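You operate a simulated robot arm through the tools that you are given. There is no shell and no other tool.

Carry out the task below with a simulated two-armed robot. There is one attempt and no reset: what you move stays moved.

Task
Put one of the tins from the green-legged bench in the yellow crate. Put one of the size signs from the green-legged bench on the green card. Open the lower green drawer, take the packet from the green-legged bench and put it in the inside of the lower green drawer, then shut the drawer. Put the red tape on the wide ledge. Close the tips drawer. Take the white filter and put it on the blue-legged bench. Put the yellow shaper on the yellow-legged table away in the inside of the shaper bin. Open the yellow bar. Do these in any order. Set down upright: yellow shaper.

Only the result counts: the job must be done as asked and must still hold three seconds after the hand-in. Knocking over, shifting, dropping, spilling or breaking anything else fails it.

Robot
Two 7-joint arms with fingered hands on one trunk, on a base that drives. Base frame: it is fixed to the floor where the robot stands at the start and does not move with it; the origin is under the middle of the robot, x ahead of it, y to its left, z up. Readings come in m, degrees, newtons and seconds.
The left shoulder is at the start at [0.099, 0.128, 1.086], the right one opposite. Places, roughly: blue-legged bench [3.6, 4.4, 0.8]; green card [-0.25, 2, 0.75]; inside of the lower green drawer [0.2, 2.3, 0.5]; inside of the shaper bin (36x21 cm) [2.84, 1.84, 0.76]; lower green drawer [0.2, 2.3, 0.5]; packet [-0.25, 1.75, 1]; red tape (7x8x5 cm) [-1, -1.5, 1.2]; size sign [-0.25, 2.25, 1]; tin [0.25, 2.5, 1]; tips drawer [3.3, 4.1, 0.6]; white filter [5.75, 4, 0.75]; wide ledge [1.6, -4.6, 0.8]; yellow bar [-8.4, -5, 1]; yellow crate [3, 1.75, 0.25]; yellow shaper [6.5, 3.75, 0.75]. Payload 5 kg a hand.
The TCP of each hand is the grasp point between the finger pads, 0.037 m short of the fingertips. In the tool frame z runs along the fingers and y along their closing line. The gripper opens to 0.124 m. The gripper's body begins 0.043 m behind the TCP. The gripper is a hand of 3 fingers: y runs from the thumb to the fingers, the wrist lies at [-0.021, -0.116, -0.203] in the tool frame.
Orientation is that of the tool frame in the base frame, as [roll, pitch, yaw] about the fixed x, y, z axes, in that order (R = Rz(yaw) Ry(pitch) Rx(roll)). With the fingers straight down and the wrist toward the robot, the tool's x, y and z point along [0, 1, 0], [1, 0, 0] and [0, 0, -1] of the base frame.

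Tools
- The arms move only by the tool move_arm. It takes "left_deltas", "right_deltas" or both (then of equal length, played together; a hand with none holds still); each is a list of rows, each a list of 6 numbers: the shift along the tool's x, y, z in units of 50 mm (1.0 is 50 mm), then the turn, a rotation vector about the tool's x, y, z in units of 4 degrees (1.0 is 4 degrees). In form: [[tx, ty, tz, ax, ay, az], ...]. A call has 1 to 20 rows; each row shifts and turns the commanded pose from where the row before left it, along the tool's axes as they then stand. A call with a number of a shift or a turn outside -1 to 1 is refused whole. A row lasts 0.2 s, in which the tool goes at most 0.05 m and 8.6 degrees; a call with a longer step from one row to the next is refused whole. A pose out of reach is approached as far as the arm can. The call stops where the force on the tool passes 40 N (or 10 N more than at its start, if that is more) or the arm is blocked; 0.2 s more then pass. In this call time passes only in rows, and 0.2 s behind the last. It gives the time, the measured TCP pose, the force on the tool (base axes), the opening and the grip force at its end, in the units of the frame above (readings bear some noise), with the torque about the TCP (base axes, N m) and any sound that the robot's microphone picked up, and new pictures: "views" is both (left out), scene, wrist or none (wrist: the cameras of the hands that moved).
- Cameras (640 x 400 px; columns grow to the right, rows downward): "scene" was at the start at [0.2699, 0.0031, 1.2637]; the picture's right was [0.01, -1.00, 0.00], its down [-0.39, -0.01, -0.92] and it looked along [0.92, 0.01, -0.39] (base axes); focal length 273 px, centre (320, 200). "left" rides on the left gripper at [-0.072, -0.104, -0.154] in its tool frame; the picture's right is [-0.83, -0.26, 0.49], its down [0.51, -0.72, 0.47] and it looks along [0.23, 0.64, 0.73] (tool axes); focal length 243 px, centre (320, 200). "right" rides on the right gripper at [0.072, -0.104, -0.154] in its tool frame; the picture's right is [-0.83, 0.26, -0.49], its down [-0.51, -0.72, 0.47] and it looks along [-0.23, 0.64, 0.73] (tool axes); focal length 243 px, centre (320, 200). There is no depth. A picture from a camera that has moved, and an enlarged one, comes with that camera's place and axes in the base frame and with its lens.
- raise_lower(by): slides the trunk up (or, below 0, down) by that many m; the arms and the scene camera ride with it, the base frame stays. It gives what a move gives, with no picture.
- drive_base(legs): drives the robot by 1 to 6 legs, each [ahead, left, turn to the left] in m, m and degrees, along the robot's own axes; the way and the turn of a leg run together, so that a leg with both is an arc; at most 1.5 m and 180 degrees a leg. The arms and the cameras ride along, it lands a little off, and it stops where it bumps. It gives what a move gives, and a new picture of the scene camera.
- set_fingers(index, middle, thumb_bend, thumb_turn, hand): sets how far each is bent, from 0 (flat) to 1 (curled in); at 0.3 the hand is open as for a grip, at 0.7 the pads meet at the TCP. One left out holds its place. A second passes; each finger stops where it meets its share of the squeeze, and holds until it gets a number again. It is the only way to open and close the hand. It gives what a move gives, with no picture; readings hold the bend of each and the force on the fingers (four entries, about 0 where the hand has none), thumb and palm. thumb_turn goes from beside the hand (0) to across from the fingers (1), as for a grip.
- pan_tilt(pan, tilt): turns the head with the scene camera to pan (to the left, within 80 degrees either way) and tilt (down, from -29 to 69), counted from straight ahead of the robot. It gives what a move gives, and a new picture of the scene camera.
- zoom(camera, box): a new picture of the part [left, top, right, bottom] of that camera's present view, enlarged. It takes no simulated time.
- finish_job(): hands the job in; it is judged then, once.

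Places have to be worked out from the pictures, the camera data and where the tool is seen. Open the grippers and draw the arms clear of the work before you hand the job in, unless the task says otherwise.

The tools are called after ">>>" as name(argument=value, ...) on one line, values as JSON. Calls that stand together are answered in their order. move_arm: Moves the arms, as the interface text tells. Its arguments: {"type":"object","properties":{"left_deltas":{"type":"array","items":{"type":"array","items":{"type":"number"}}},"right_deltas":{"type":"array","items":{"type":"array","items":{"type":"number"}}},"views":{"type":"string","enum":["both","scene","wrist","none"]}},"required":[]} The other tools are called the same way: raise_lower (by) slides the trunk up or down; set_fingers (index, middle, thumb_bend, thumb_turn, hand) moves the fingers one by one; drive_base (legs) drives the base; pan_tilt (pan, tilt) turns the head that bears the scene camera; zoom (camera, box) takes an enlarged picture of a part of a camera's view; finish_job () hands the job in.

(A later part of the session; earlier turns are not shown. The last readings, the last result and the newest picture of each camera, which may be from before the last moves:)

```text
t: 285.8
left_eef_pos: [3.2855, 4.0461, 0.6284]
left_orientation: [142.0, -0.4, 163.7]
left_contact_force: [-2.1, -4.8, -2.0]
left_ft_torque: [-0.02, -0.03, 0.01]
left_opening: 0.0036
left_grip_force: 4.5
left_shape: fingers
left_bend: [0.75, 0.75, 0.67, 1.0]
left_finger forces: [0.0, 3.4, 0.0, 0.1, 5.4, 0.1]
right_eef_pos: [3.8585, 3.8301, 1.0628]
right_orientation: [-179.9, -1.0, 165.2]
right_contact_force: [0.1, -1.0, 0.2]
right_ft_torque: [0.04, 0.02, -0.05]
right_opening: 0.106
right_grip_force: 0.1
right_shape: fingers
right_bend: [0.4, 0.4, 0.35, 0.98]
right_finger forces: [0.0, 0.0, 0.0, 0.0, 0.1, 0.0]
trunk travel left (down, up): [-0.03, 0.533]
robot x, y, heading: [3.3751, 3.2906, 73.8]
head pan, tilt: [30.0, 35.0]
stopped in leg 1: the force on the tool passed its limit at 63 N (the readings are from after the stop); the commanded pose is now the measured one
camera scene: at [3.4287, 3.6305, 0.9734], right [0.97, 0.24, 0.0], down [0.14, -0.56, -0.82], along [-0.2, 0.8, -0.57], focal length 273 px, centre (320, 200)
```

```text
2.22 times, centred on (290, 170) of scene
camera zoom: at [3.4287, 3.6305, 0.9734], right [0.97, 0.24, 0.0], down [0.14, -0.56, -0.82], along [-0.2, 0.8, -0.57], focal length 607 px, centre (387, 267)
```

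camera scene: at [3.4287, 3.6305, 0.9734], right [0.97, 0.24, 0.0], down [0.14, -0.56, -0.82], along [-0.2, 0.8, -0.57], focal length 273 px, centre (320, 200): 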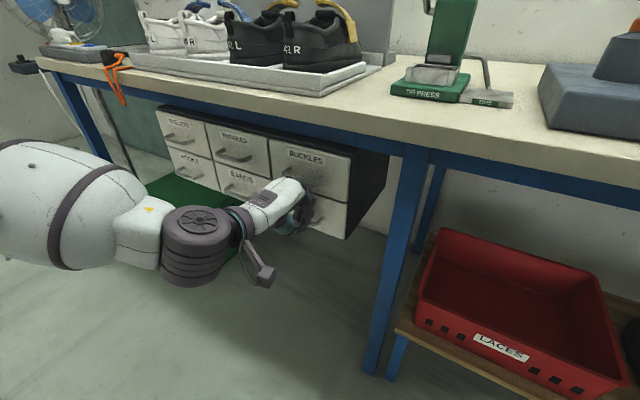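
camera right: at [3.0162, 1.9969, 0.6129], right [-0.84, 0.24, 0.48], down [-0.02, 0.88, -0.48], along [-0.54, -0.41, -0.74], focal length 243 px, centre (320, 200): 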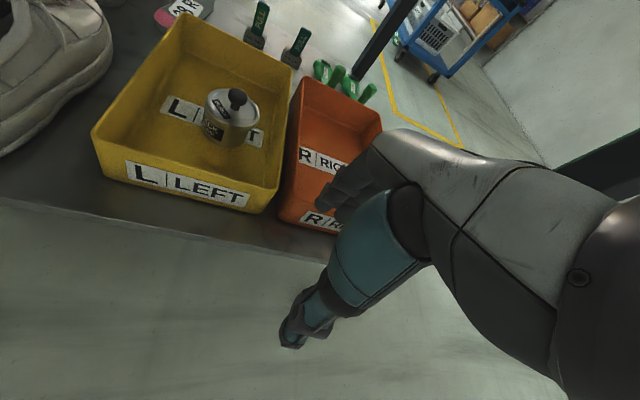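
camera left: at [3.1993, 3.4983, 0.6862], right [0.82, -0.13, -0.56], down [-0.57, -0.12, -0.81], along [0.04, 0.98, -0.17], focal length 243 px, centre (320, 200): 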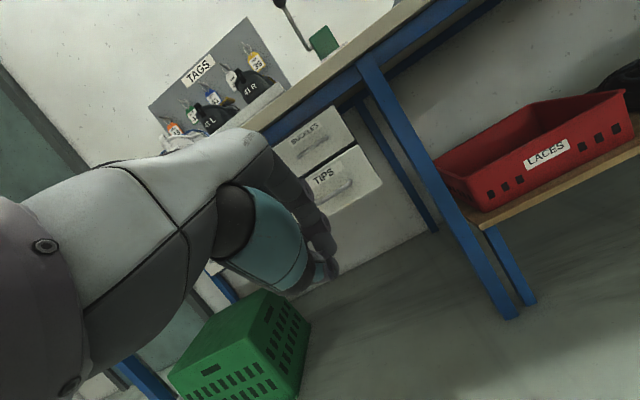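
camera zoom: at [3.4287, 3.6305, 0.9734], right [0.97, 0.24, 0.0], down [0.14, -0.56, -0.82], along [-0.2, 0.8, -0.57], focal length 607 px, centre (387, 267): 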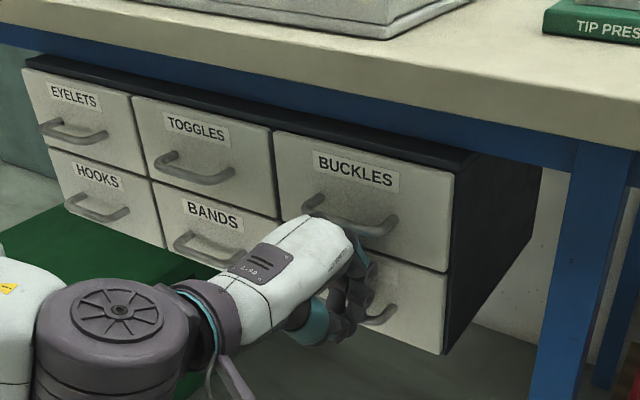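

TIPS drawer is flush. Back away carefully and verify.

>>> drive_base(legs=[[-0.1, 0, 0], [-0.25, 0, 0]])

>>> zoom(camera="scene", box=[180, 60, 480, 260])

```text
t: 288.4
left_eef_pos: [3.1881, 3.7096, 0.6281]
left_orientation: [141.9, -0.4, 163.6]
left_contact_force: [0.7, -0.8, -0.4]
left_ft_torque: [0.01, -0.02, 0.01]
left_opening: 0.0029
left_grip_force: 0.0
left_shape: fingers
left_bend: [0.75, 0.75, 0.67, 1.0]
left_finger forces: [0.0, 0.1, 0.1, 0.0, 0.0, 0.1]
right_eef_pos: [3.7624, 3.4927, 1.0648]
right_orientation: [-179.9, -0.9, 165.2]
right_contact_force: [0.2, -0.1, 0.7]
right_ft_torque: [0.02, 0.0, 0.0]
right_opening: 0.106
right_grip_force: 0.1
right_shape: fingers
right_bend: [0.4, 0.4, 0.35, 0.98]
right_finger forces: [0.0, 0.0, 0.0, 0.0, 0.1, 0.0]
trunk travel left (down, up): [-0.03, 0.533]
robot x, y, heading: [3.2819, 2.9536, 73.9]
head pan, tilt: [30.0, 35.0]
camera scene: at [3.3315, 3.2935, 0.9734], right [0.97, 0.24, 0.0], down [0.14, -0.56, -0.82], along [-0.19, 0.8, -0.57], focal length 273 px, centre (320, 200)
```

scene: 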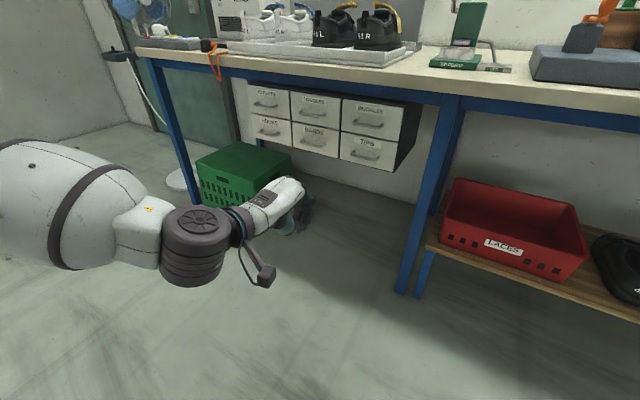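

```text
2.00 times, centred on (330, 160) of scene
camera zoom: at [3.3315, 3.2935, 0.9734], right [0.97, 0.24, 0.0], down [0.14, -0.56, -0.82], along [-0.19, 0.8, -0.57], focal length 546 px, centre (300, 280)
```

zoom: 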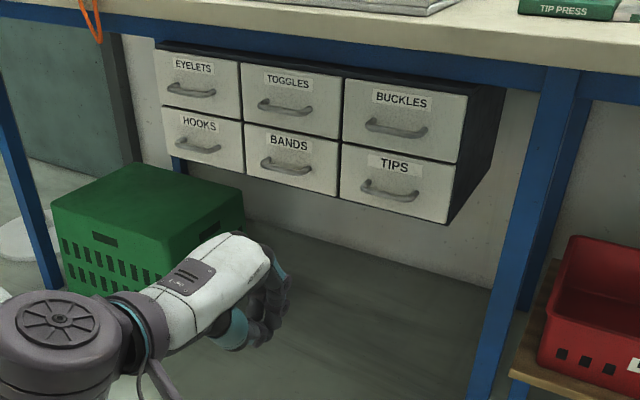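

TIPS drawer is closed. Restore the left hand to vertical, raise the trunk and look east toward the yellow-legged table.

>>> move_arm(left_deltas=[[0, 0.1, -0.7, 1, 0, 0], [0, 0.1, -0.7, 1, 0, 0], [0, 0.1, -0.7, 1, 0, 0], [0, 0.1, -0.7, 1, 0, 0], [0, 0, -0.7, 1, 0, 0], [0, -0.2, -0.7, 1, 0, 0], [0, -0.3, -0.7, 1, 0, 0], [0, -0.3, -0.7, 1, 0, 0], [0, -0.3, -0.7, 0.9, 0, 0], [0, -0.3, -0.7, 0, 0, 0]], views="none")

>>> raise_lower(by=0.3)

>>> pan_tilt(pan=-55, tilt=20)

```text
t: 290.6
left_eef_pos: [3.1403, 3.5869, 0.9437]
left_orientation: [177.5, -0.4, 163.5]
left_contact_force: [-0.3, -0.3, -0.3]
left_ft_torque: [0.01, 0.01, 0.01]
left_opening: 0.0028
left_grip_force: 0.0
left_shape: fingers
left_bend: [0.75, 0.75, 0.67, 1.0]
left_finger forces: [0.0, 0.0, 0.1, 0.1, 0.0, 0.0]
left hand out of reach, approached as far as the arm can: row 1, 2, 3
right_eef_pos: [3.763, 3.4925, 1.0639]
right_orientation: [-179.7, -0.9, 165.0]
right_contact_force: [-0.6, 0.2, 0.1]
right_ft_torque: [0.02, 0.0, 0.0]
right_opening: 0.1058
right_grip_force: 0.0
right_shape: fingers
right_bend: [0.4, 0.4, 0.35, 0.98]
right_finger forces: [0.1, 0.1, 0.0, 0.1, 0.1, 0.0]
trunk travel left (down, up): [-0.03, 0.533]
robot x, y, heading: [3.2785, 2.9516, 73.6]
head pan, tilt: [30.0, 35.0]
```

```text
t: 293.6
left_eef_pos: [3.1411, 3.5891, 1.2419]
left_orientation: [177.5, -0.3, 163.5]
left_contact_force: [-0.1, 0.5, -0.4]
left_ft_torque: [0.03, -0.04, 0.0]
left_opening: 0.0029
left_grip_force: 0.0
left_shape: fingers
left_bend: [0.75, 0.75, 0.67, 1.0]
left_finger forces: [0.0, 0.1, 0.0, 0.0, 0.0, 0.0]
right_eef_pos: [3.7618, 3.4941, 1.364]
right_orientation: [-179.8, -0.8, 165.1]
right_contact_force: [0.2, -0.5, 0.0]
right_ft_torque: [0.0, 0.0, 0.0]
right_opening: 0.1058
right_grip_force: 0.0
right_shape: fingers
right_bend: [0.4, 0.4, 0.35, 0.98]
right_finger forces: [0.0, 0.1, 0.0, 0.1, 0.0, 0.0]
trunk travel left (down, up): [-0.33, 0.233]
robot x, y, heading: [3.2806, 2.954, 73.6]
head pan, tilt: [30.0, 35.0]
```

```text
t: 295.2
left_eef_pos: [3.1408, 3.5893, 1.2435]
left_orientation: [177.4, -0.5, 163.6]
left_contact_force: [0.0, -0.2, -0.6]
left_ft_torque: [0.0, -0.01, 0.0]
left_opening: 0.0029
left_grip_force: 0.1
left_shape: fingers
left_bend: [0.75, 0.75, 0.67, 1.0]
left_finger forces: [0.0, 0.1, 0.1, 0.0, 0.1, 0.0]
right_eef_pos: [3.763, 3.4939, 1.3637]
right_orientation: [-179.8, -0.8, 165.1]
right_contact_force: [-0.2, -0.5, 1.1]
right_ft_torque: [0.0, 0.0, 0.0]
right_opening: 0.1061
right_grip_force: 0.0
right_shape: fingers
right_bend: [0.4, 0.4, 0.35, 0.98]
right_finger forces: [0.0, 0.0, 0.0, 0.1, 0.1, 0.0]
trunk travel left (down, up): [-0.33, 0.233]
robot x, y, heading: [3.2812, 2.9556, 73.8]
head pan, tilt: [-55.0, 20.0]
camera scene: at [3.413, 3.1433, 1.3246], right [0.32, -0.95, 0.0], down [-0.32, -0.11, -0.94], along [0.89, 0.3, -0.34], focal length 273 px, centre (320, 200)
```

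scene: 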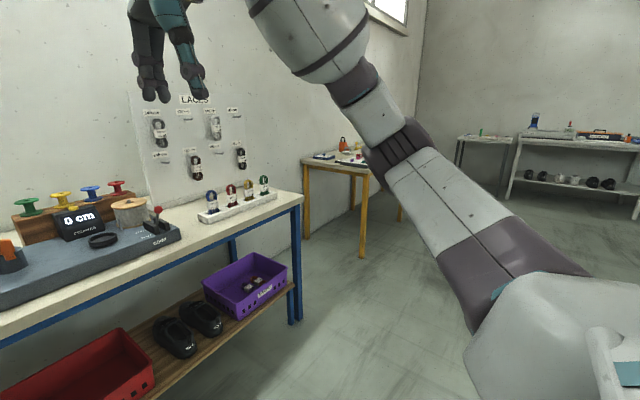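

The corridor is clear. Drive sideways right ~2.2 m toward the yellow-legged table.

>>> drive_base(legs=[[0, -1.1, 0], [0, -1.1, 0]])

>>> pan_tilt(pan=-15, tilt=30)

```text
t: 314.7
left_eef_pos: [5.2563, 2.9706, 1.2432]
left_orientation: [177.6, -0.4, 163.2]
left_contact_force: [0.1, 0.0, -0.5]
left_ft_torque: [0.0, 0.01, -0.01]
left_opening: 0.0028
left_grip_force: 0.0
left_shape: fingers
left_bend: [0.75, 0.75, 0.67, 1.0]
left_finger forces: [0.1, 0.1, 0.0, 0.0, 0.1, 0.0]
right_eef_pos: [5.878, 2.8719, 1.3642]
right_orientation: [-179.8, -0.8, 164.7]
right_contact_force: [1.0, 0.0, 0.2]
right_ft_torque: [-0.01, 0.02, 0.0]
right_opening: 0.1063
right_grip_force: 0.1
right_shape: fingers
right_bend: [0.4, 0.4, 0.35, 0.98]
right_finger forces: [0.0, 0.1, 0.0, 0.0, 0.1, 0.0]
trunk travel left (down, up): [-0.33, 0.233]
robot x, y, heading: [5.3906, 2.3405, 73.4]
head pan, tilt: [-55.0, 20.0]
camera scene: at [5.5263, 2.5246, 1.3246], right [0.32, -0.95, 0.0], down [-0.32, -0.11, -0.94], along [0.89, 0.3, -0.34], focal length 273 px, centre (320, 200)
```

scene: 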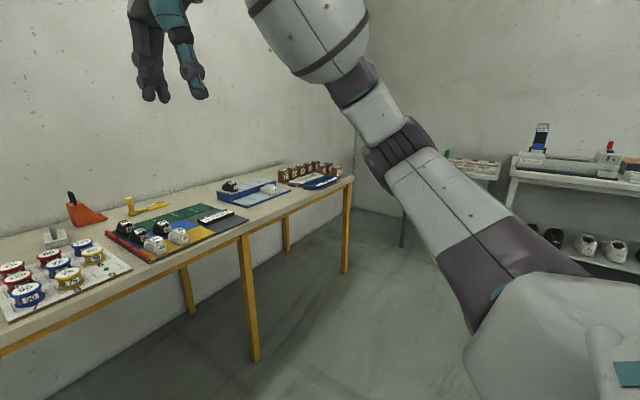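

```text
t: 315.7
left_eef_pos: [5.2573, 2.9709, 1.2437]
left_orientation: [177.6, -0.4, 163.3]
left_contact_force: [-0.7, -0.9, -0.2]
left_ft_torque: [-0.02, -0.03, 0.01]
left_opening: 0.0033
left_grip_force: 0.1
left_shape: fingers
left_bend: [0.75, 0.75, 0.67, 1.0]
left_finger forces: [0.1, 0.0, 0.0, 0.0, 0.0, 0.0]
right_eef_pos: [5.8776, 2.8733, 1.3652]
right_orientation: [-179.8, -0.9, 164.7]
right_contact_force: [0.2, 0.2, 0.1]
right_ft_torque: [-0.01, 0.02, -0.02]
right_opening: 0.1057
right_grip_force: 0.2
right_shape: fingers
right_bend: [0.4, 0.4, 0.35, 0.98]
right_finger forces: [0.0, 0.1, 0.0, 0.0, 0.0, 0.0]
trunk travel left (down, up): [-0.33, 0.233]
robot x, y, heading: [5.3901, 2.336, 73.3]
head pan, tilt: [-15.0, 30.0]
camera scene: at [5.4855, 2.5722, 1.3085], right [0.85, -0.52, 0.0], down [-0.26, -0.43, -0.87], along [0.45, 0.74, -0.5], focal length 273 px, centre (320, 200)
```

scene: 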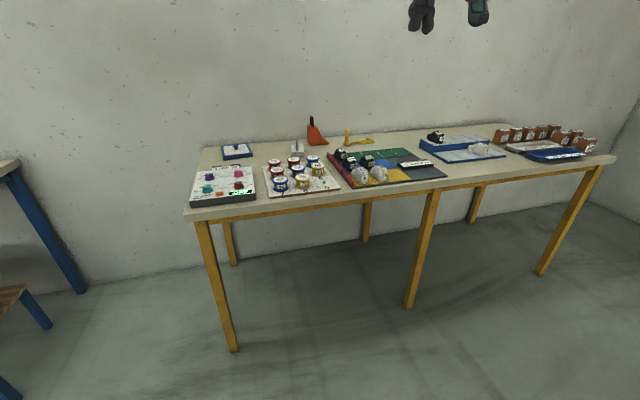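

Zoom into the yellow-legged table contents.

>>> zoom(camera="scene", box=[180, 100, 420, 220])

>>> zoom(camera="scene", box=[400, 100, 620, 210])

```text
2.67 times, centred on (300, 160) of scene
camera zoom: at [5.4855, 2.5722, 1.3085], right [0.85, -0.52, 0.0], down [-0.26, -0.43, -0.87], along [0.45, 0.74, -0.5], focal length 728 px, centre (373, 307)
```

zoom: 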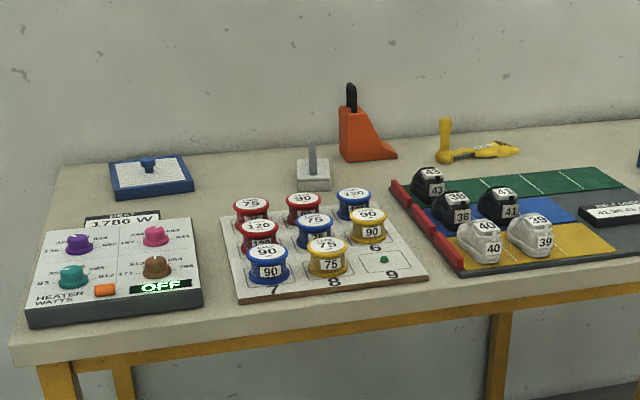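

```text
2.91 times, centred on (510, 155) of scene
camera zoom: at [5.4855, 2.5722, 1.3085], right [0.85, -0.52, 0.0], down [-0.26, -0.43, -0.87], along [0.45, 0.74, -0.5], focal length 795 px, centre (-233, 331)
```

zoom: 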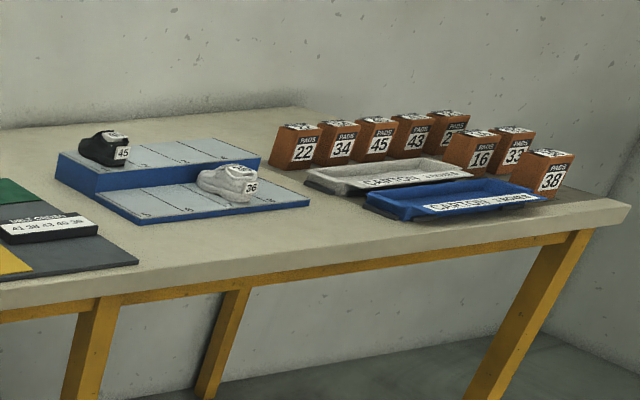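

The white filter is the blue-framed white panel with a knob at ≈(5.85,4.0); the yellow shaper is at ≈(6.5,3.8) with an upright handle. Drive in so the left hand can reach the filter.

>>> drive_base(legs=[[0, -0.22, 0], [0.75, 0, 0.6]])

>>> pan_tilt(pan=15, tilt=45)

```text
t: 322.0
left_eef_pos: [5.6736, 3.6466, 1.2435]
left_orientation: [177.5, -0.5, 163.8]
left_contact_force: [-0.8, -0.5, -0.4]
left_ft_torque: [-0.01, 0.03, -0.01]
left_opening: 0.0026
left_grip_force: 0.1
left_shape: fingers
left_bend: [0.75, 0.75, 0.67, 1.0]
left_finger forces: [0.1, 0.1, 0.0, 0.0, 0.0, 0.0]
right_eef_pos: [6.297, 3.556, 1.3651]
right_orientation: [-179.8, -1.0, 165.4]
right_contact_force: [0.1, -0.8, -0.7]
right_ft_torque: [0.02, -0.04, 0.01]
right_opening: 0.1061
right_grip_force: 0.1
right_shape: fingers
right_bend: [0.4, 0.4, 0.35, 0.98]
right_finger forces: [0.0, 0.0, 0.0, 0.0, 0.0, 0.0]
trunk travel left (down, up): [-0.33, 0.233]
robot x, y, heading: [5.816, 3.0129, 74.1]
head pan, tilt: [-15.0, 30.0]
camera scene: at [5.9074, 3.2498, 1.3087], right [0.86, -0.51, 0.0], down [-0.26, -0.43, -0.87], along [0.44, 0.74, -0.5], focal length 273 px, centre (320, 200)
```

scene: 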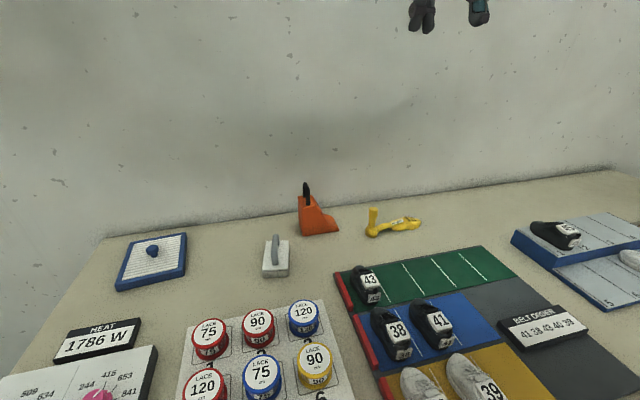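

```text
t: 323.0
left_eef_pos: [5.6737, 3.647, 1.2434]
left_orientation: [177.5, -0.4, 163.9]
left_contact_force: [-0.8, -0.6, -0.1]
left_ft_torque: [-0.02, -0.01, 0.0]
left_opening: 0.003
left_grip_force: 0.2
left_shape: fingers
left_bend: [0.75, 0.75, 0.67, 1.0]
left_finger forces: [0.0, 0.0, 0.0, 0.0, 0.1, 0.1]
right_eef_pos: [6.2966, 3.5571, 1.364]
right_orientation: [-179.8, -0.8, 165.5]
right_contact_force: [0.0, 0.5, 0.3]
right_ft_torque: [-0.02, -0.01, 0.01]
right_opening: 0.106
right_grip_force: 0.0
right_shape: fingers
right_bend: [0.4, 0.4, 0.35, 0.98]
right_finger forces: [0.0, 0.0, 0.0, 0.0, 0.0, 0.0]
trunk travel left (down, up): [-0.33, 0.233]
robot x, y, heading: [5.8138, 3.0165, 74.1]
head pan, tilt: [15.0, 45.0]
camera scene: at [5.8625, 3.254, 1.286], right [1.0, -0.02, 0.0], down [-0.01, -0.71, -0.71], along [0.01, 0.71, -0.71], focal length 273 px, centre (320, 200)
```

scene: 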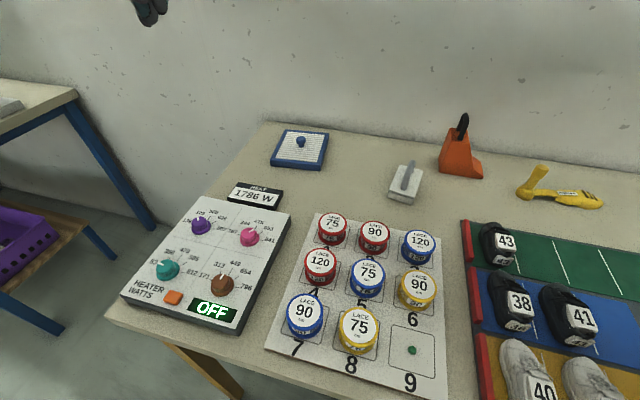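

Zoom in on the filter and its knob.

>>> zoom(camera="scene", box=[240, 105, 440, 225])

>>> zoom(camera="scene", box=[430, 100, 640, 230])

```text
3.20 times, centred on (340, 165) of scene
camera zoom: at [5.8625, 3.254, 1.286], right [1.0, -0.02, 0.0], down [-0.01, -0.71, -0.71], along [0.01, 0.71, -0.71], focal length 874 px, centre (256, 312)
```

zoom: 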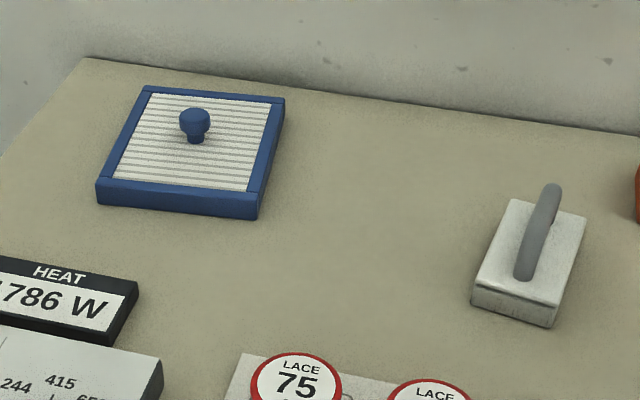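

```text
3.05 times, centred on (535, 165) of scene
camera zoom: at [5.8625, 3.254, 1.286], right [1.0, -0.02, 0.0], down [-0.01, -0.71, -0.71], along [0.01, 0.71, -0.71], focal length 833 px, centre (-335, 307)
```

zoom: 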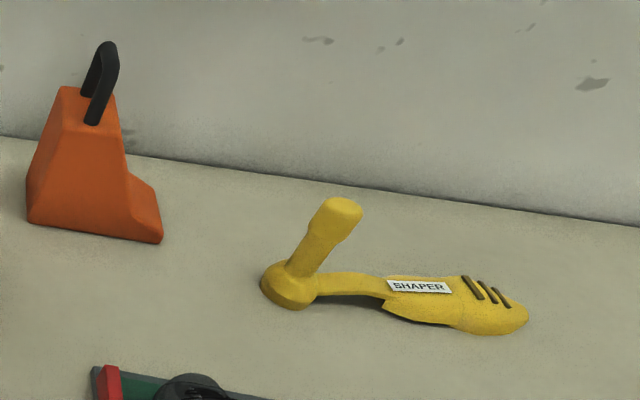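

Knob is at ≈(5.815,3.96), ball ~3 cm. Open the left hand moderately and move it above the knob (z≈0.95).

>>> set_fingers(hand="left", index=0.5, middle=0.5, thumb_bend=0.4, thumb_turn=1.0)

>>> move_arm(left_deltas=[[-0.1, 0.68, 0.587, 0, 0, 0], [-0.1, 0.68, 0.587, 0, 0, 0], [-0.1, 0.68, 0.587, 0, 0, 0], [-0.1, 0.68, 0.587, 0, 0, 0], [-0.1, 0.68, 0.587, 0, 0, 0], [-0.1, 0.68, 0.587, 0, 0, 0], [-0.1, 0.68, 0.587, 0, 0, 0], [-0.1, 0.68, 0.587, 0, 0, 0], [-0.1, 0.68, 0.587, 0, 0, 0], [-0.1, 0.68, 0.587, 0, 0, 0]], views="both")

```text
t: 324.0
left_eef_pos: [5.6744, 3.646, 1.2433]
left_orientation: [177.5, -0.4, 163.9]
left_contact_force: [0.8, 0.0, 0.4]
left_ft_torque: [0.0, -0.02, -0.01]
left_opening: 0.0822
left_grip_force: 0.0
left_shape: fingers
left_bend: [0.5, 0.5, 0.4, 0.99]
left_finger forces: [0.0, 0.0, 0.0, 0.0, 0.1, 0.0]
right_eef_pos: [6.2964, 3.5548, 1.364]
right_orientation: [-179.8, -0.9, 165.3]
right_contact_force: [0.2, -0.4, 0.4]
right_ft_torque: [0.03, 0.01, -0.02]
right_opening: 0.1061
right_grip_force: 0.0
right_shape: fingers
right_bend: [0.4, 0.4, 0.35, 0.98]
right_finger forces: [0.1, 0.0, 0.0, 0.0, 0.0, 0.1]
trunk travel left (down, up): [-0.33, 0.233]
robot x, y, heading: [5.8159, 3.0122, 74.0]
head pan, tilt: [15.0, 45.0]
```

```text
t: 326.2
left_eef_pos: [5.8185, 3.9779, 0.9633]
left_orientation: [177.7, -0.3, 164.0]
left_contact_force: [0.4, 0.5, -0.2]
left_ft_torque: [-0.07, 0.0, 0.02]
left_opening: 0.0829
left_grip_force: 0.0
left_shape: fingers
left_bend: [0.5, 0.5, 0.4, 0.99]
left_finger forces: [0.1, 0.0, 0.1, 0.0, 0.1, 0.0]
right_eef_pos: [6.2975, 3.5585, 1.3629]
right_orientation: [-179.5, -0.9, 165.5]
right_contact_force: [-0.2, 0.2, -1.0]
right_ft_torque: [-0.04, 0.01, -0.01]
right_opening: 0.1062
right_grip_force: 0.1
right_shape: fingers
right_bend: [0.4, 0.4, 0.35, 0.98]
right_finger forces: [0.1, 0.0, 0.1, 0.0, 0.1, 0.0]
trunk travel left (down, up): [-0.33, 0.233]
robot x, y, heading: [5.8181, 3.0137, 74.3]
head pan, tilt: [15.0, 45.0]
camera scene: at [5.8636, 3.2566, 1.2853], right [1.0, -0.01, 0.0], down [-0.01, -0.71, -0.71], along [0.01, 0.71, -0.71], focal length 273 px, centre (320, 200)
camera left: at [5.8563, 3.8518, 1.1125], right [0.73, -0.46, -0.51], down [-0.68, -0.53, -0.5], along [-0.04, 0.71, -0.7], focal length 243 px, centre (320, 200)
```

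scene: 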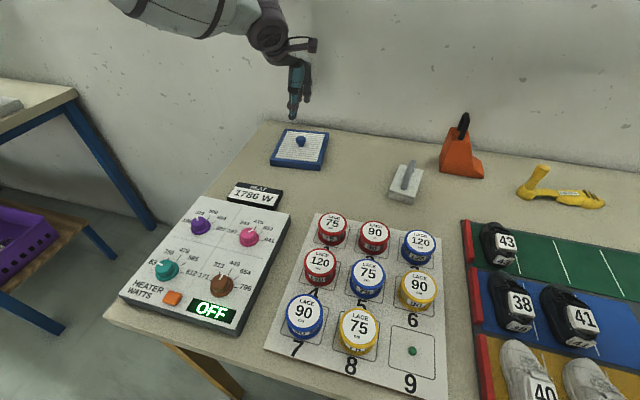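
left: 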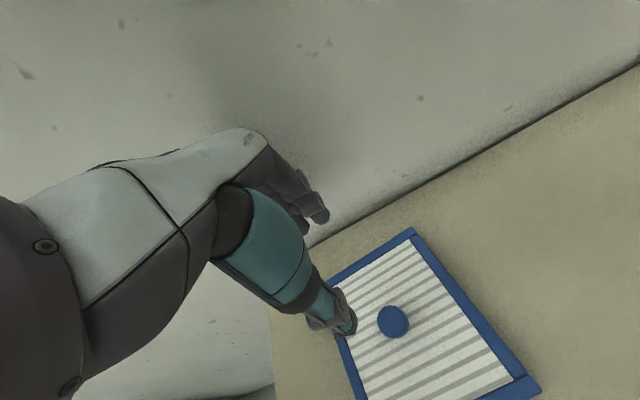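

Knob re-triangulated to (5.818,3.923,0.856). Correct the hand 5.3 cm back, 1.4 cm right and look again.

>>> move_arm(left_deltas=[[-0.14, -0.53, 0.2, 0, 0, 0], [-0.14, -0.53, 0.2, 0, 0, 0]], views="both")

```text
t: 326.8
left_eef_pos: [5.8146, 3.9196, 0.9426]
left_orientation: [177.4, -0.4, 163.9]
left_contact_force: [0.2, 0.5, 0.3]
left_ft_torque: [0.05, 0.03, 0.0]
left_opening: 0.0826
left_grip_force: 0.1
left_shape: fingers
left_bend: [0.5, 0.5, 0.4, 0.99]
left_finger forces: [0.0, 0.0, 0.0, 0.0, 0.0, 0.0]
right_eef_pos: [6.2955, 3.5567, 1.3644]
right_orientation: [-179.8, -0.8, 165.5]
right_contact_force: [0.1, -1.0, -0.8]
right_ft_torque: [-0.02, 0.0, 0.02]
right_opening: 0.1061
right_grip_force: 0.0
right_shape: fingers
right_bend: [0.4, 0.4, 0.35, 0.98]
right_finger forces: [0.1, 0.0, 0.0, 0.0, 0.1, 0.1]
trunk travel left (down, up): [-0.33, 0.233]
robot x, y, heading: [5.8154, 3.0148, 74.1]
head pan, tilt: [15.0, 45.0]
camera scene: at [5.8623, 3.2541, 1.2859], right [1.0, -0.02, 0.0], down [-0.01, -0.71, -0.71], along [0.01, 0.71, -0.71], focal length 273 px, centre (320, 200)
camera left: at [5.8537, 3.7939, 1.0924], right [0.73, -0.46, -0.51], down [-0.68, -0.53, -0.5], along [-0.04, 0.71, -0.7], focal length 243 px, centre (320, 200)
```

scene: 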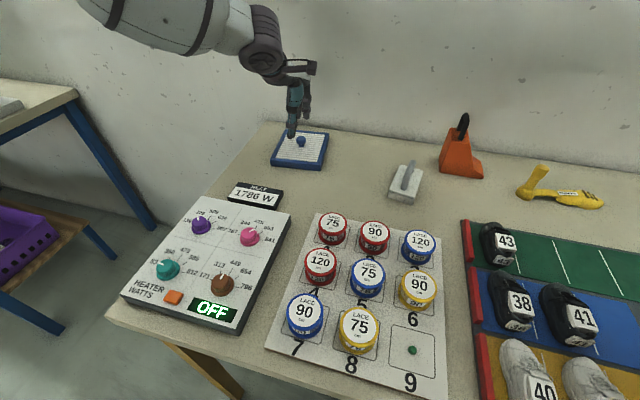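
left: 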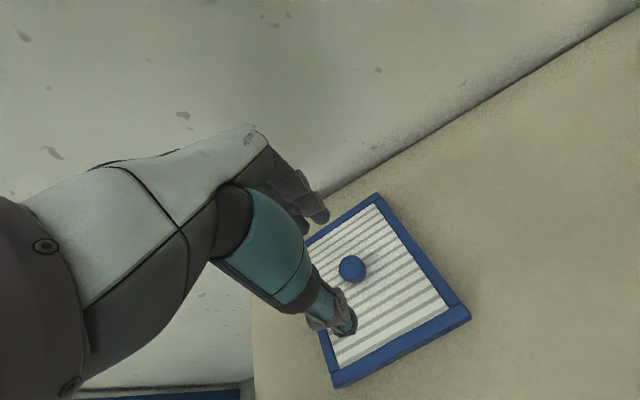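

Knob is aligned with the TCP (center z≈0.854). Descend to TCP z≈0.87 and check.

>>> move_arm(left_deltas=[[-0.05, -0.03, 0.5, 0, 0, 0], [0, -0.03, 0.5, 0, 0, 0], [0, 0, 0.43, 0, 0, 0]], views="both")

>>> zoom(camera="left", box=[240, 160, 440, 320])

```text
t: 327.6
left_eef_pos: [5.8191, 3.9169, 0.8827]
left_orientation: [176.6, -0.4, 164.1]
left_contact_force: [1.1, 7.7, 39.3]
left_ft_torque: [-1.77, 0.58, 0.08]
left_opening: 0.0831
left_grip_force: 19.2
left_shape: fingers
left_bend: [0.5, 0.5, 0.4, 1.0]
left_finger forces: [0.0, 2.8, 0.1, 0.0, 36.3, 0.0]
right_eef_pos: [6.2959, 3.5508, 1.3677]
right_orientation: [179.9, -0.9, 165.4]
right_contact_force: [-0.2, -0.5, 0.0]
right_ft_torque: [-0.02, -0.01, 0.01]
right_opening: 0.1058
right_grip_force: 0.1
right_shape: fingers
right_bend: [0.4, 0.4, 0.35, 0.98]
right_finger forces: [0.0, 0.0, 0.1, 0.0, 0.0, 0.1]
trunk travel left (down, up): [-0.33, 0.233]
robot x, y, heading: [5.817, 3.0143, 73.9]
head pan, tilt: [15.0, 45.0]
camera scene: at [5.8623, 3.2487, 1.2875], right [1.0, -0.02, 0.0], down [-0.01, -0.7, -0.71], along [0.01, 0.71, -0.7], focal length 273 px, centre (320, 200)
camera left: at [5.8581, 3.7893, 1.0305], right [0.73, -0.45, -0.51], down [-0.68, -0.53, -0.51], along [-0.04, 0.72, -0.69], focal length 243 px, centre (320, 200)
```

scene: 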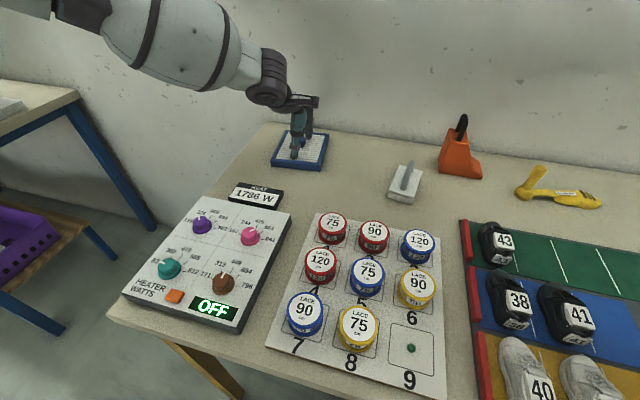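
left: 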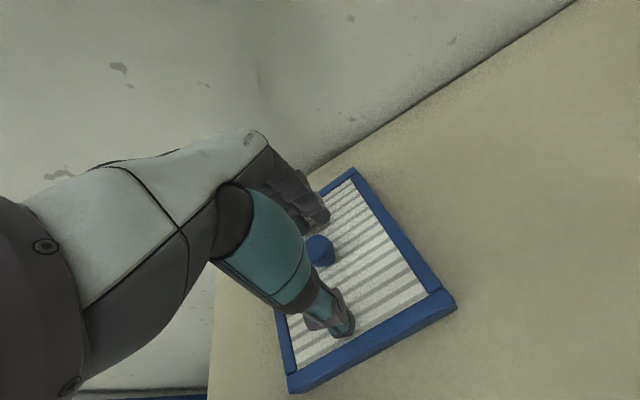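

```text
2.50 times, centred on (340, 240) of left
camera zoom: at [5.8581, 3.7893, 1.0305], right [0.73, -0.45, -0.51], down [-0.68, -0.53, -0.51], along [-0.04, 0.72, -0.69], focal length 606 px, centre (270, 100)
```

zoom: 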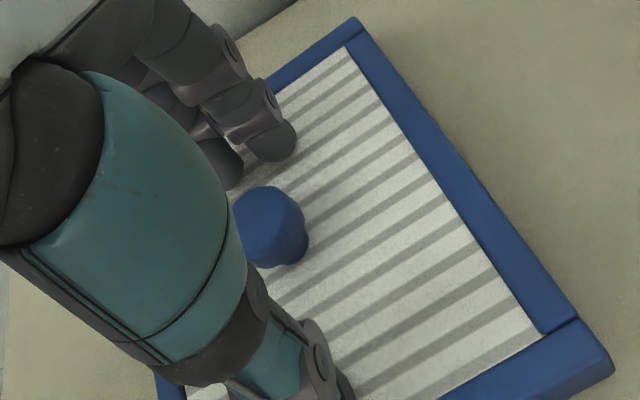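

The thumb touched the panel at TCP z≈0.883, so the panel is ~0.845. Raise 5 mm and close on the knob.

>>> move_arm(left_deltas=[[0.05, 0, -0.1, 0, 0, 0]], views="none")

>>> set_fingers(hand="left", index=0.72, middle=0.72, thumb_bend=0.7)

>>> move_arm(left_deltas=[[0, 0, -0.3, 0, 0, 0], [0, 0, -0.3, 0, 0, 0]], views="both")

```text
t: 328.0
left_eef_pos: [5.8182, 3.9168, 0.8823]
left_orientation: [177.1, -0.5, 163.8]
left_contact_force: [5.8, 8.6, 41.0]
left_ft_torque: [-1.58, 0.28, -0.02]
left_opening: 0.082
left_grip_force: 20.7
left_shape: fingers
left_bend: [0.5, 0.49, 0.41, 0.99]
left_finger forces: [0.0, 6.5, 0.0, 0.1, 35.2, 0.1]
right_eef_pos: [6.2967, 3.5516, 1.3645]
right_orientation: [180.0, -0.8, 165.3]
right_contact_force: [-0.4, 0.2, -0.1]
right_ft_torque: [0.02, 0.0, 0.0]
right_opening: 0.106
right_grip_force: 0.0
right_shape: fingers
right_bend: [0.4, 0.4, 0.35, 0.98]
right_finger forces: [0.1, 0.1, 0.0, 0.0, 0.1, 0.1]
trunk travel left (down, up): [-0.33, 0.233]
robot x, y, heading: [5.8169, 3.0153, 74.2]
head pan, tilt: [15.0, 45.0]
```

```text
t: 329.0
left_eef_pos: [5.8178, 3.9152, 0.8821]
left_orientation: [177.2, -0.4, 164.0]
left_contact_force: [6.5, 12.8, 42.9]
left_ft_torque: [-2.57, 0.52, 0.29]
left_opening: 0.061
left_grip_force: 32.5
left_shape: fingers
left_bend: [0.62, 0.65, 0.45, 1.0]
left_finger forces: [10.4, 9.2, 0.0, 0.1, 45.4, 0.1]
right_eef_pos: [6.2981, 3.5521, 1.3655]
right_orientation: [-180.0, -1.0, 165.4]
right_contact_force: [0.9, -0.4, 0.3]
right_ft_torque: [-0.03, 0.02, -0.03]
right_opening: 0.106
right_grip_force: 0.0
right_shape: fingers
right_bend: [0.4, 0.4, 0.35, 0.98]
right_finger forces: [0.1, 0.0, 0.1, 0.0, 0.0, 0.0]
trunk travel left (down, up): [-0.33, 0.233]
robot x, y, heading: [5.8133, 3.0137, 74.3]
head pan, tilt: [15.0, 45.0]
```

```text
t: 329.6
left_eef_pos: [5.8146, 3.915, 0.9048]
left_orientation: [177.6, -0.5, 163.9]
left_contact_force: [0.1, -0.4, 0.0]
left_ft_torque: [0.03, 0.0, 0.01]
left_opening: 0.0309
left_grip_force: 0.4
left_shape: fingers
left_bend: [0.71, 0.72, 0.53, 1.0]
left_finger forces: [0.7, 0.0, 0.0, 0.0, 0.8, 0.0]
right_eef_pos: [6.2963, 3.5557, 1.3639]
right_orientation: [-179.8, -0.9, 165.5]
right_contact_force: [0.1, -0.4, 0.9]
right_ft_torque: [0.01, 0.02, 0.0]
right_opening: 0.106
right_grip_force: 0.1
right_shape: fingers
right_bend: [0.4, 0.4, 0.35, 0.98]
right_finger forces: [0.0, 0.1, 0.0, 0.0, 0.0, 0.0]
trunk travel left (down, up): [-0.33, 0.233]
robot x, y, heading: [5.8155, 3.0119, 74.1]
head pan, tilt: [15.0, 45.0]
camera scene: at [5.8624, 3.253, 1.2859], right [1.0, -0.01, 0.0], down [-0.01, -0.71, -0.71], along [0.01, 0.71, -0.71], focal length 273 px, centre (320, 200)
camera left: at [5.8537, 3.7892, 1.0543], right [0.73, -0.46, -0.51], down [-0.69, -0.53, -0.5], along [-0.04, 0.71, -0.7], focal length 243 px, centre (320, 200)
```

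scene: 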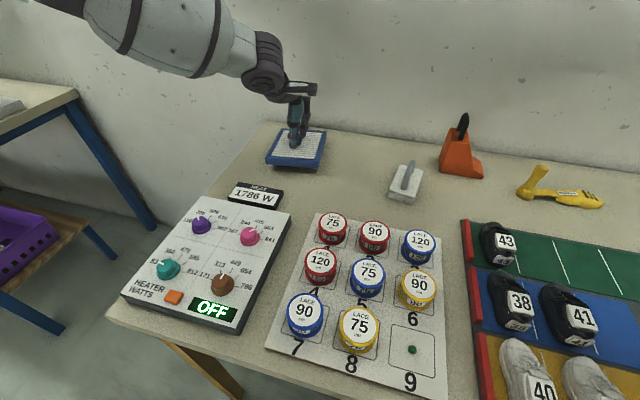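
left: 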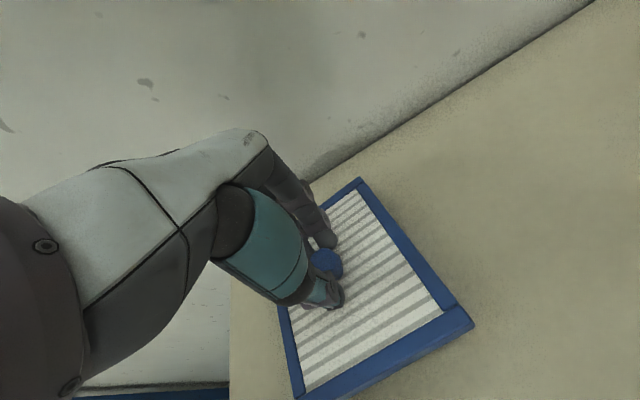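

The grip slipped off because the thumb was pressing the panel. Open slightly, lower to TCP z≈0.889 and close again.

>>> set_fingers(hand="left", index=0.55, middle=0.55, thumb_bend=0.45)

>>> move_arm(left_deltas=[[0, 0, 0.15, 0, 0, 0], [0, 0, 0.16, 0, 0, 0]], views="wrist")

>>> zoom(camera="left", box=[240, 180, 400, 320])

```text
t: 330.6
left_eef_pos: [5.8154, 3.9171, 0.9071]
left_orientation: [177.6, -0.4, 163.9]
left_contact_force: [0.7, 0.3, 0.1]
left_ft_torque: [0.02, 0.0, -0.01]
left_opening: 0.0669
left_grip_force: 0.1
left_shape: fingers
left_bend: [0.55, 0.55, 0.45, 0.99]
left_finger forces: [0.0, 0.0, 0.0, 0.0, 0.0, 0.0]
right_eef_pos: [6.2958, 3.5556, 1.3637]
right_orientation: [-179.9, -0.8, 165.5]
right_contact_force: [0.6, 1.1, -0.8]
right_ft_torque: [-0.01, -0.04, 0.01]
right_opening: 0.1059
right_grip_force: 0.1
right_shape: fingers
right_bend: [0.4, 0.4, 0.35, 0.98]
right_finger forces: [0.0, 0.0, 0.0, 0.1, 0.0, 0.1]
trunk travel left (down, up): [-0.33, 0.233]
robot x, y, heading: [5.8135, 3.0113, 74.0]
head pan, tilt: [15.0, 45.0]
```

```text
t: 331.2
left_eef_pos: [5.8158, 3.9187, 0.8911]
left_orientation: [177.5, -0.4, 163.9]
left_contact_force: [-0.6, -0.4, 0.6]
left_ft_torque: [-0.05, -0.01, 0.0]
left_opening: 0.0668
left_grip_force: 0.1
left_shape: fingers
left_bend: [0.55, 0.55, 0.45, 0.99]
left_finger forces: [0.1, 0.0, 0.1, 0.1, 0.0, 0.0]
right_eef_pos: [6.2961, 3.5562, 1.3632]
right_orientation: [-179.8, -0.8, 165.5]
right_contact_force: [-0.3, 0.6, 0.0]
right_ft_torque: [-0.02, 0.04, 0.02]
right_opening: 0.1058
right_grip_force: 0.0
right_shape: fingers
right_bend: [0.4, 0.4, 0.35, 0.98]
right_finger forces: [0.1, 0.1, 0.1, 0.0, 0.0, 0.0]
trunk travel left (down, up): [-0.33, 0.233]
robot x, y, heading: [5.8147, 3.0152, 74.1]
head pan, tilt: [15.0, 45.0]
camera left: at [5.8546, 3.792, 1.0396], right [0.73, -0.46, -0.51], down [-0.68, -0.53, -0.5], along [-0.04, 0.71, -0.7], focal length 243 px, centre (320, 200)
```

left: 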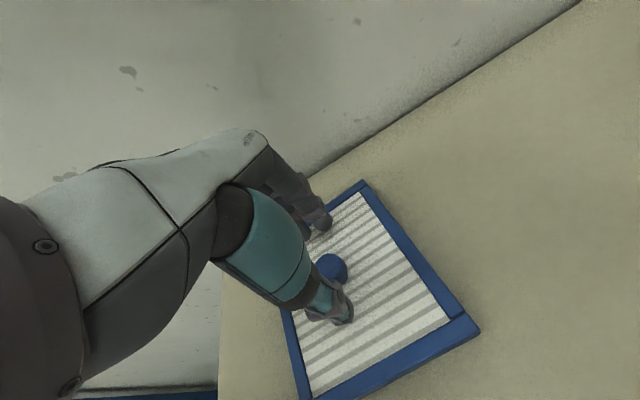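

```text
2.86 times, centred on (320, 250) of left
camera zoom: at [5.8546, 3.792, 1.0396], right [0.73, -0.46, -0.51], down [-0.68, -0.53, -0.5], along [-0.04, 0.71, -0.7], focal length 693 px, centre (320, 57)
```

zoom: 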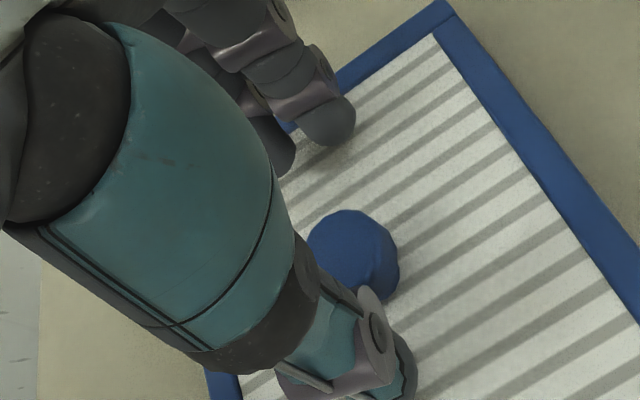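

The knob is ~1.6 cm nearer the robot now. Shift back 1.6 cm, lower 3 mm and close.

>>> move_arm(left_deltas=[[-0.03, -0.33, 0, 0, 0, 0], [0, 0, 0.06, 0, 0, 0]], views="wrist")

>>> zoom(camera="left", box=[240, 180, 400, 320])

```text
t: 331.8
left_eef_pos: [5.8139, 3.9027, 0.8866]
left_orientation: [177.4, -0.4, 164.0]
left_contact_force: [0.7, -0.1, -0.3]
left_ft_torque: [0.01, 0.0, 0.03]
left_opening: 0.0669
left_grip_force: 0.0
left_shape: fingers
left_bend: [0.55, 0.55, 0.45, 0.99]
left_finger forces: [0.0, 0.1, 0.0, 0.0, 0.0, 0.1]
right_eef_pos: [6.2968, 3.557, 1.3641]
right_orientation: [-179.8, -0.9, 165.3]
right_contact_force: [-0.2, 0.3, -0.7]
right_ft_torque: [-0.01, -0.01, -0.01]
right_opening: 0.106
right_grip_force: 0.1
right_shape: fingers
right_bend: [0.4, 0.4, 0.35, 0.98]
right_finger forces: [0.1, 0.0, 0.1, 0.0, 0.0, 0.1]
trunk travel left (down, up): [-0.33, 0.233]
robot x, y, heading: [5.8193, 3.0139, 74.2]
head pan, tilt: [15.0, 45.0]
camera left: at [5.8524, 3.7763, 1.036], right [0.73, -0.46, -0.51], down [-0.68, -0.53, -0.5], along [-0.04, 0.71, -0.7], focal length 243 px, centre (320, 200)
```

left: 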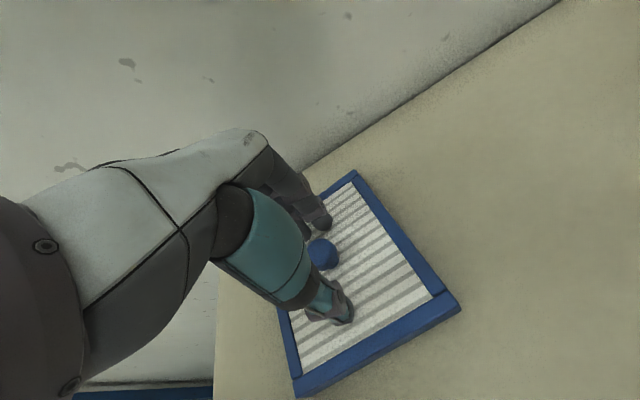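

```text
2.86 times, centred on (320, 250) of left
camera zoom: at [5.8524, 3.7763, 1.036], right [0.73, -0.46, -0.51], down [-0.68, -0.53, -0.5], along [-0.04, 0.71, -0.7], focal length 693 px, centre (320, 57)
```

zoom: 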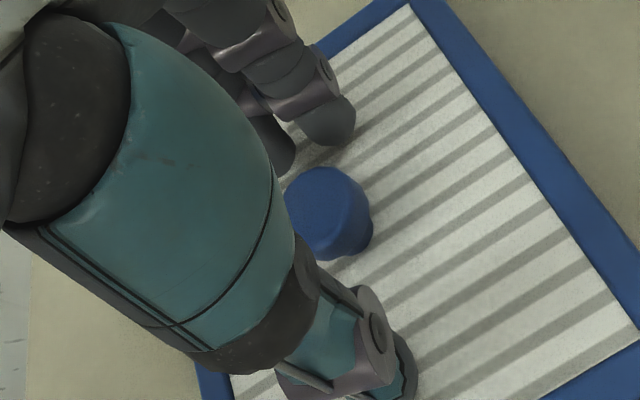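

Knob is centred between thumb and fingers. Close.

>>> set_fingers(hand="left", index=0.75, middle=0.75, thumb_bend=0.72)

>>> move_arm(left_deltas=[[0, 0, -0.2, 0, 0, 0], [0, 0, -0.3, 0, 0, 0]], views="both")

```text
t: 332.8
left_eef_pos: [5.8141, 3.9023, 0.8864]
left_orientation: [177.5, -0.4, 164.0]
left_contact_force: [0.1, -0.9, 2.1]
left_ft_torque: [-0.28, 0.05, 0.0]
left_opening: 0.0254
left_grip_force: 16.4
left_shape: fingers
left_bend: [0.73, 0.73, 0.61, 1.0]
left_finger forces: [8.6, 8.2, 0.0, 0.0, 17.5, 0.0]
right_eef_pos: [6.2965, 3.5565, 1.3627]
right_orientation: [-179.8, -0.9, 165.4]
right_contact_force: [1.0, -0.5, 0.4]
right_ft_torque: [0.02, 0.01, 0.0]
right_opening: 0.106
right_grip_force: 0.1
right_shape: fingers
right_bend: [0.4, 0.4, 0.35, 0.98]
right_finger forces: [0.0, 0.1, 0.0, 0.0, 0.0, 0.1]
trunk travel left (down, up): [-0.33, 0.233]
robot x, y, heading: [5.818, 3.018, 74.3]
head pan, tilt: [15.0, 45.0]
```

```text
t: 333.4
left_eef_pos: [5.8136, 3.9, 0.9116]
left_orientation: [177.5, -0.6, 163.9]
left_contact_force: [0.1, 0.5, -1.3]
left_ft_torque: [0.01, -0.01, 0.03]
left_opening: 0.0248
left_grip_force: 18.6
left_shape: fingers
left_bend: [0.74, 0.74, 0.61, 1.0]
left_finger forces: [11.5, 8.3, 0.0, 0.0, 18.2, 0.1]
right_eef_pos: [6.2967, 3.5539, 1.3651]
right_orientation: [-179.7, -0.8, 165.5]
right_contact_force: [-0.6, 0.0, 0.3]
right_ft_torque: [-0.04, 0.0, 0.02]
right_opening: 0.106
right_grip_force: 0.0
right_shape: fingers
right_bend: [0.4, 0.4, 0.35, 0.98]
right_finger forces: [0.0, 0.1, 0.1, 0.0, 0.1, 0.1]
trunk travel left (down, up): [-0.33, 0.233]
robot x, y, heading: [5.8123, 3.0098, 74.2]
head pan, tilt: [15.0, 45.0]
camera scene: at [5.8625, 3.2535, 1.286], right [1.0, -0.01, 0.0], down [-0.01, -0.71, -0.71], along [0.01, 0.71, -0.71], focal length 273 px, centre (320, 200)
camera left: at [5.852, 3.7742, 1.0617], right [0.73, -0.46, -0.51], down [-0.68, -0.53, -0.5], along [-0.04, 0.71, -0.7], focal length 243 px, centre (320, 200)
```

scene: 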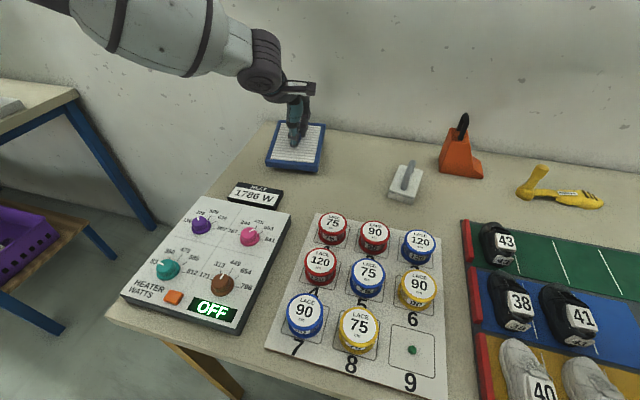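
left: 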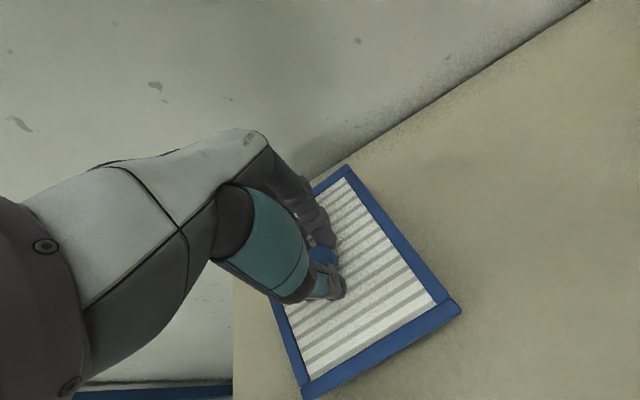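

The filter is lifted. Raise it to z≈1.2 and draw it back.

>>> move_arm(left_deltas=[[0, 0, -0.6, 0, 0, 0], [0, 0, -0.8, 0, 0, 0], [0, 0, -0.9, 0, 0, 0], [0, 0, -0.9, 0, 0, 0], [0, 0, -0.9, 0, 0, 0], [0, 0, -0.9, 0, 0, 0], [0, -0.8, -0.5, 0, 0, 0], [0.3, -0.8, 0, 0, 0, 0], [0.3, -0.8, 0, 0, 0, 0], [0.3, -0.8, 0, 0, 0, 0], [0.3, -0.8, 0, 0, 0, 0]], views="both")

```text
t: 335.8
left_eef_pos: [5.6969, 3.7111, 1.1787]
left_orientation: [177.3, -0.4, 163.9]
left_contact_force: [0.2, -0.6, -0.3]
left_ft_torque: [-0.01, -0.02, 0.0]
left_opening: 0.0246
left_grip_force: 18.4
left_shape: fingers
left_bend: [0.74, 0.74, 0.61, 1.0]
left_finger forces: [11.1, 8.5, 0.0, 0.0, 17.9, 0.1]
right_eef_pos: [6.2937, 3.5553, 1.3664]
right_orientation: [-179.9, -0.8, 165.3]
right_contact_force: [-0.9, -0.4, -0.2]
right_ft_torque: [0.06, -0.02, 0.03]
right_opening: 0.106
right_grip_force: 0.1
right_shape: fingers
right_bend: [0.4, 0.4, 0.35, 0.98]
right_finger forces: [0.0, 0.0, 0.0, 0.0, 0.0, 0.0]
trunk travel left (down, up): [-0.33, 0.233]
robot x, y, heading: [5.8182, 3.0161, 74.1]
head pan, tilt: [15.0, 45.0]
camera scene: at [5.86, 3.2526, 1.2863], right [1.0, -0.02, 0.0], down [-0.01, -0.71, -0.71], along [0.01, 0.71, -0.71], focal length 273 px, centre (320, 200)
camera left: at [5.7355, 3.5847, 1.328], right [0.73, -0.46, -0.51], down [-0.68, -0.53, -0.5], along [-0.04, 0.71, -0.7], focal length 243 px, centre (320, 200)
```

scene: 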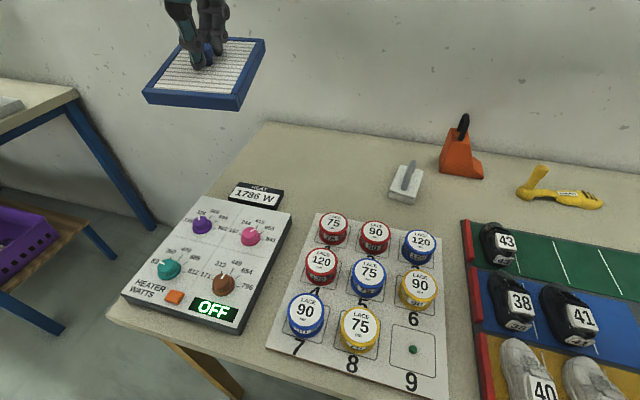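
left: 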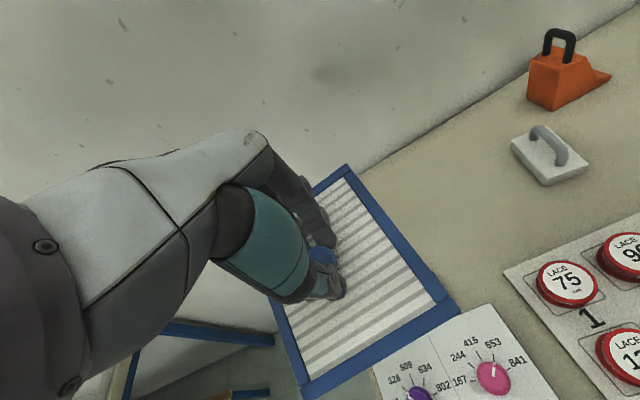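

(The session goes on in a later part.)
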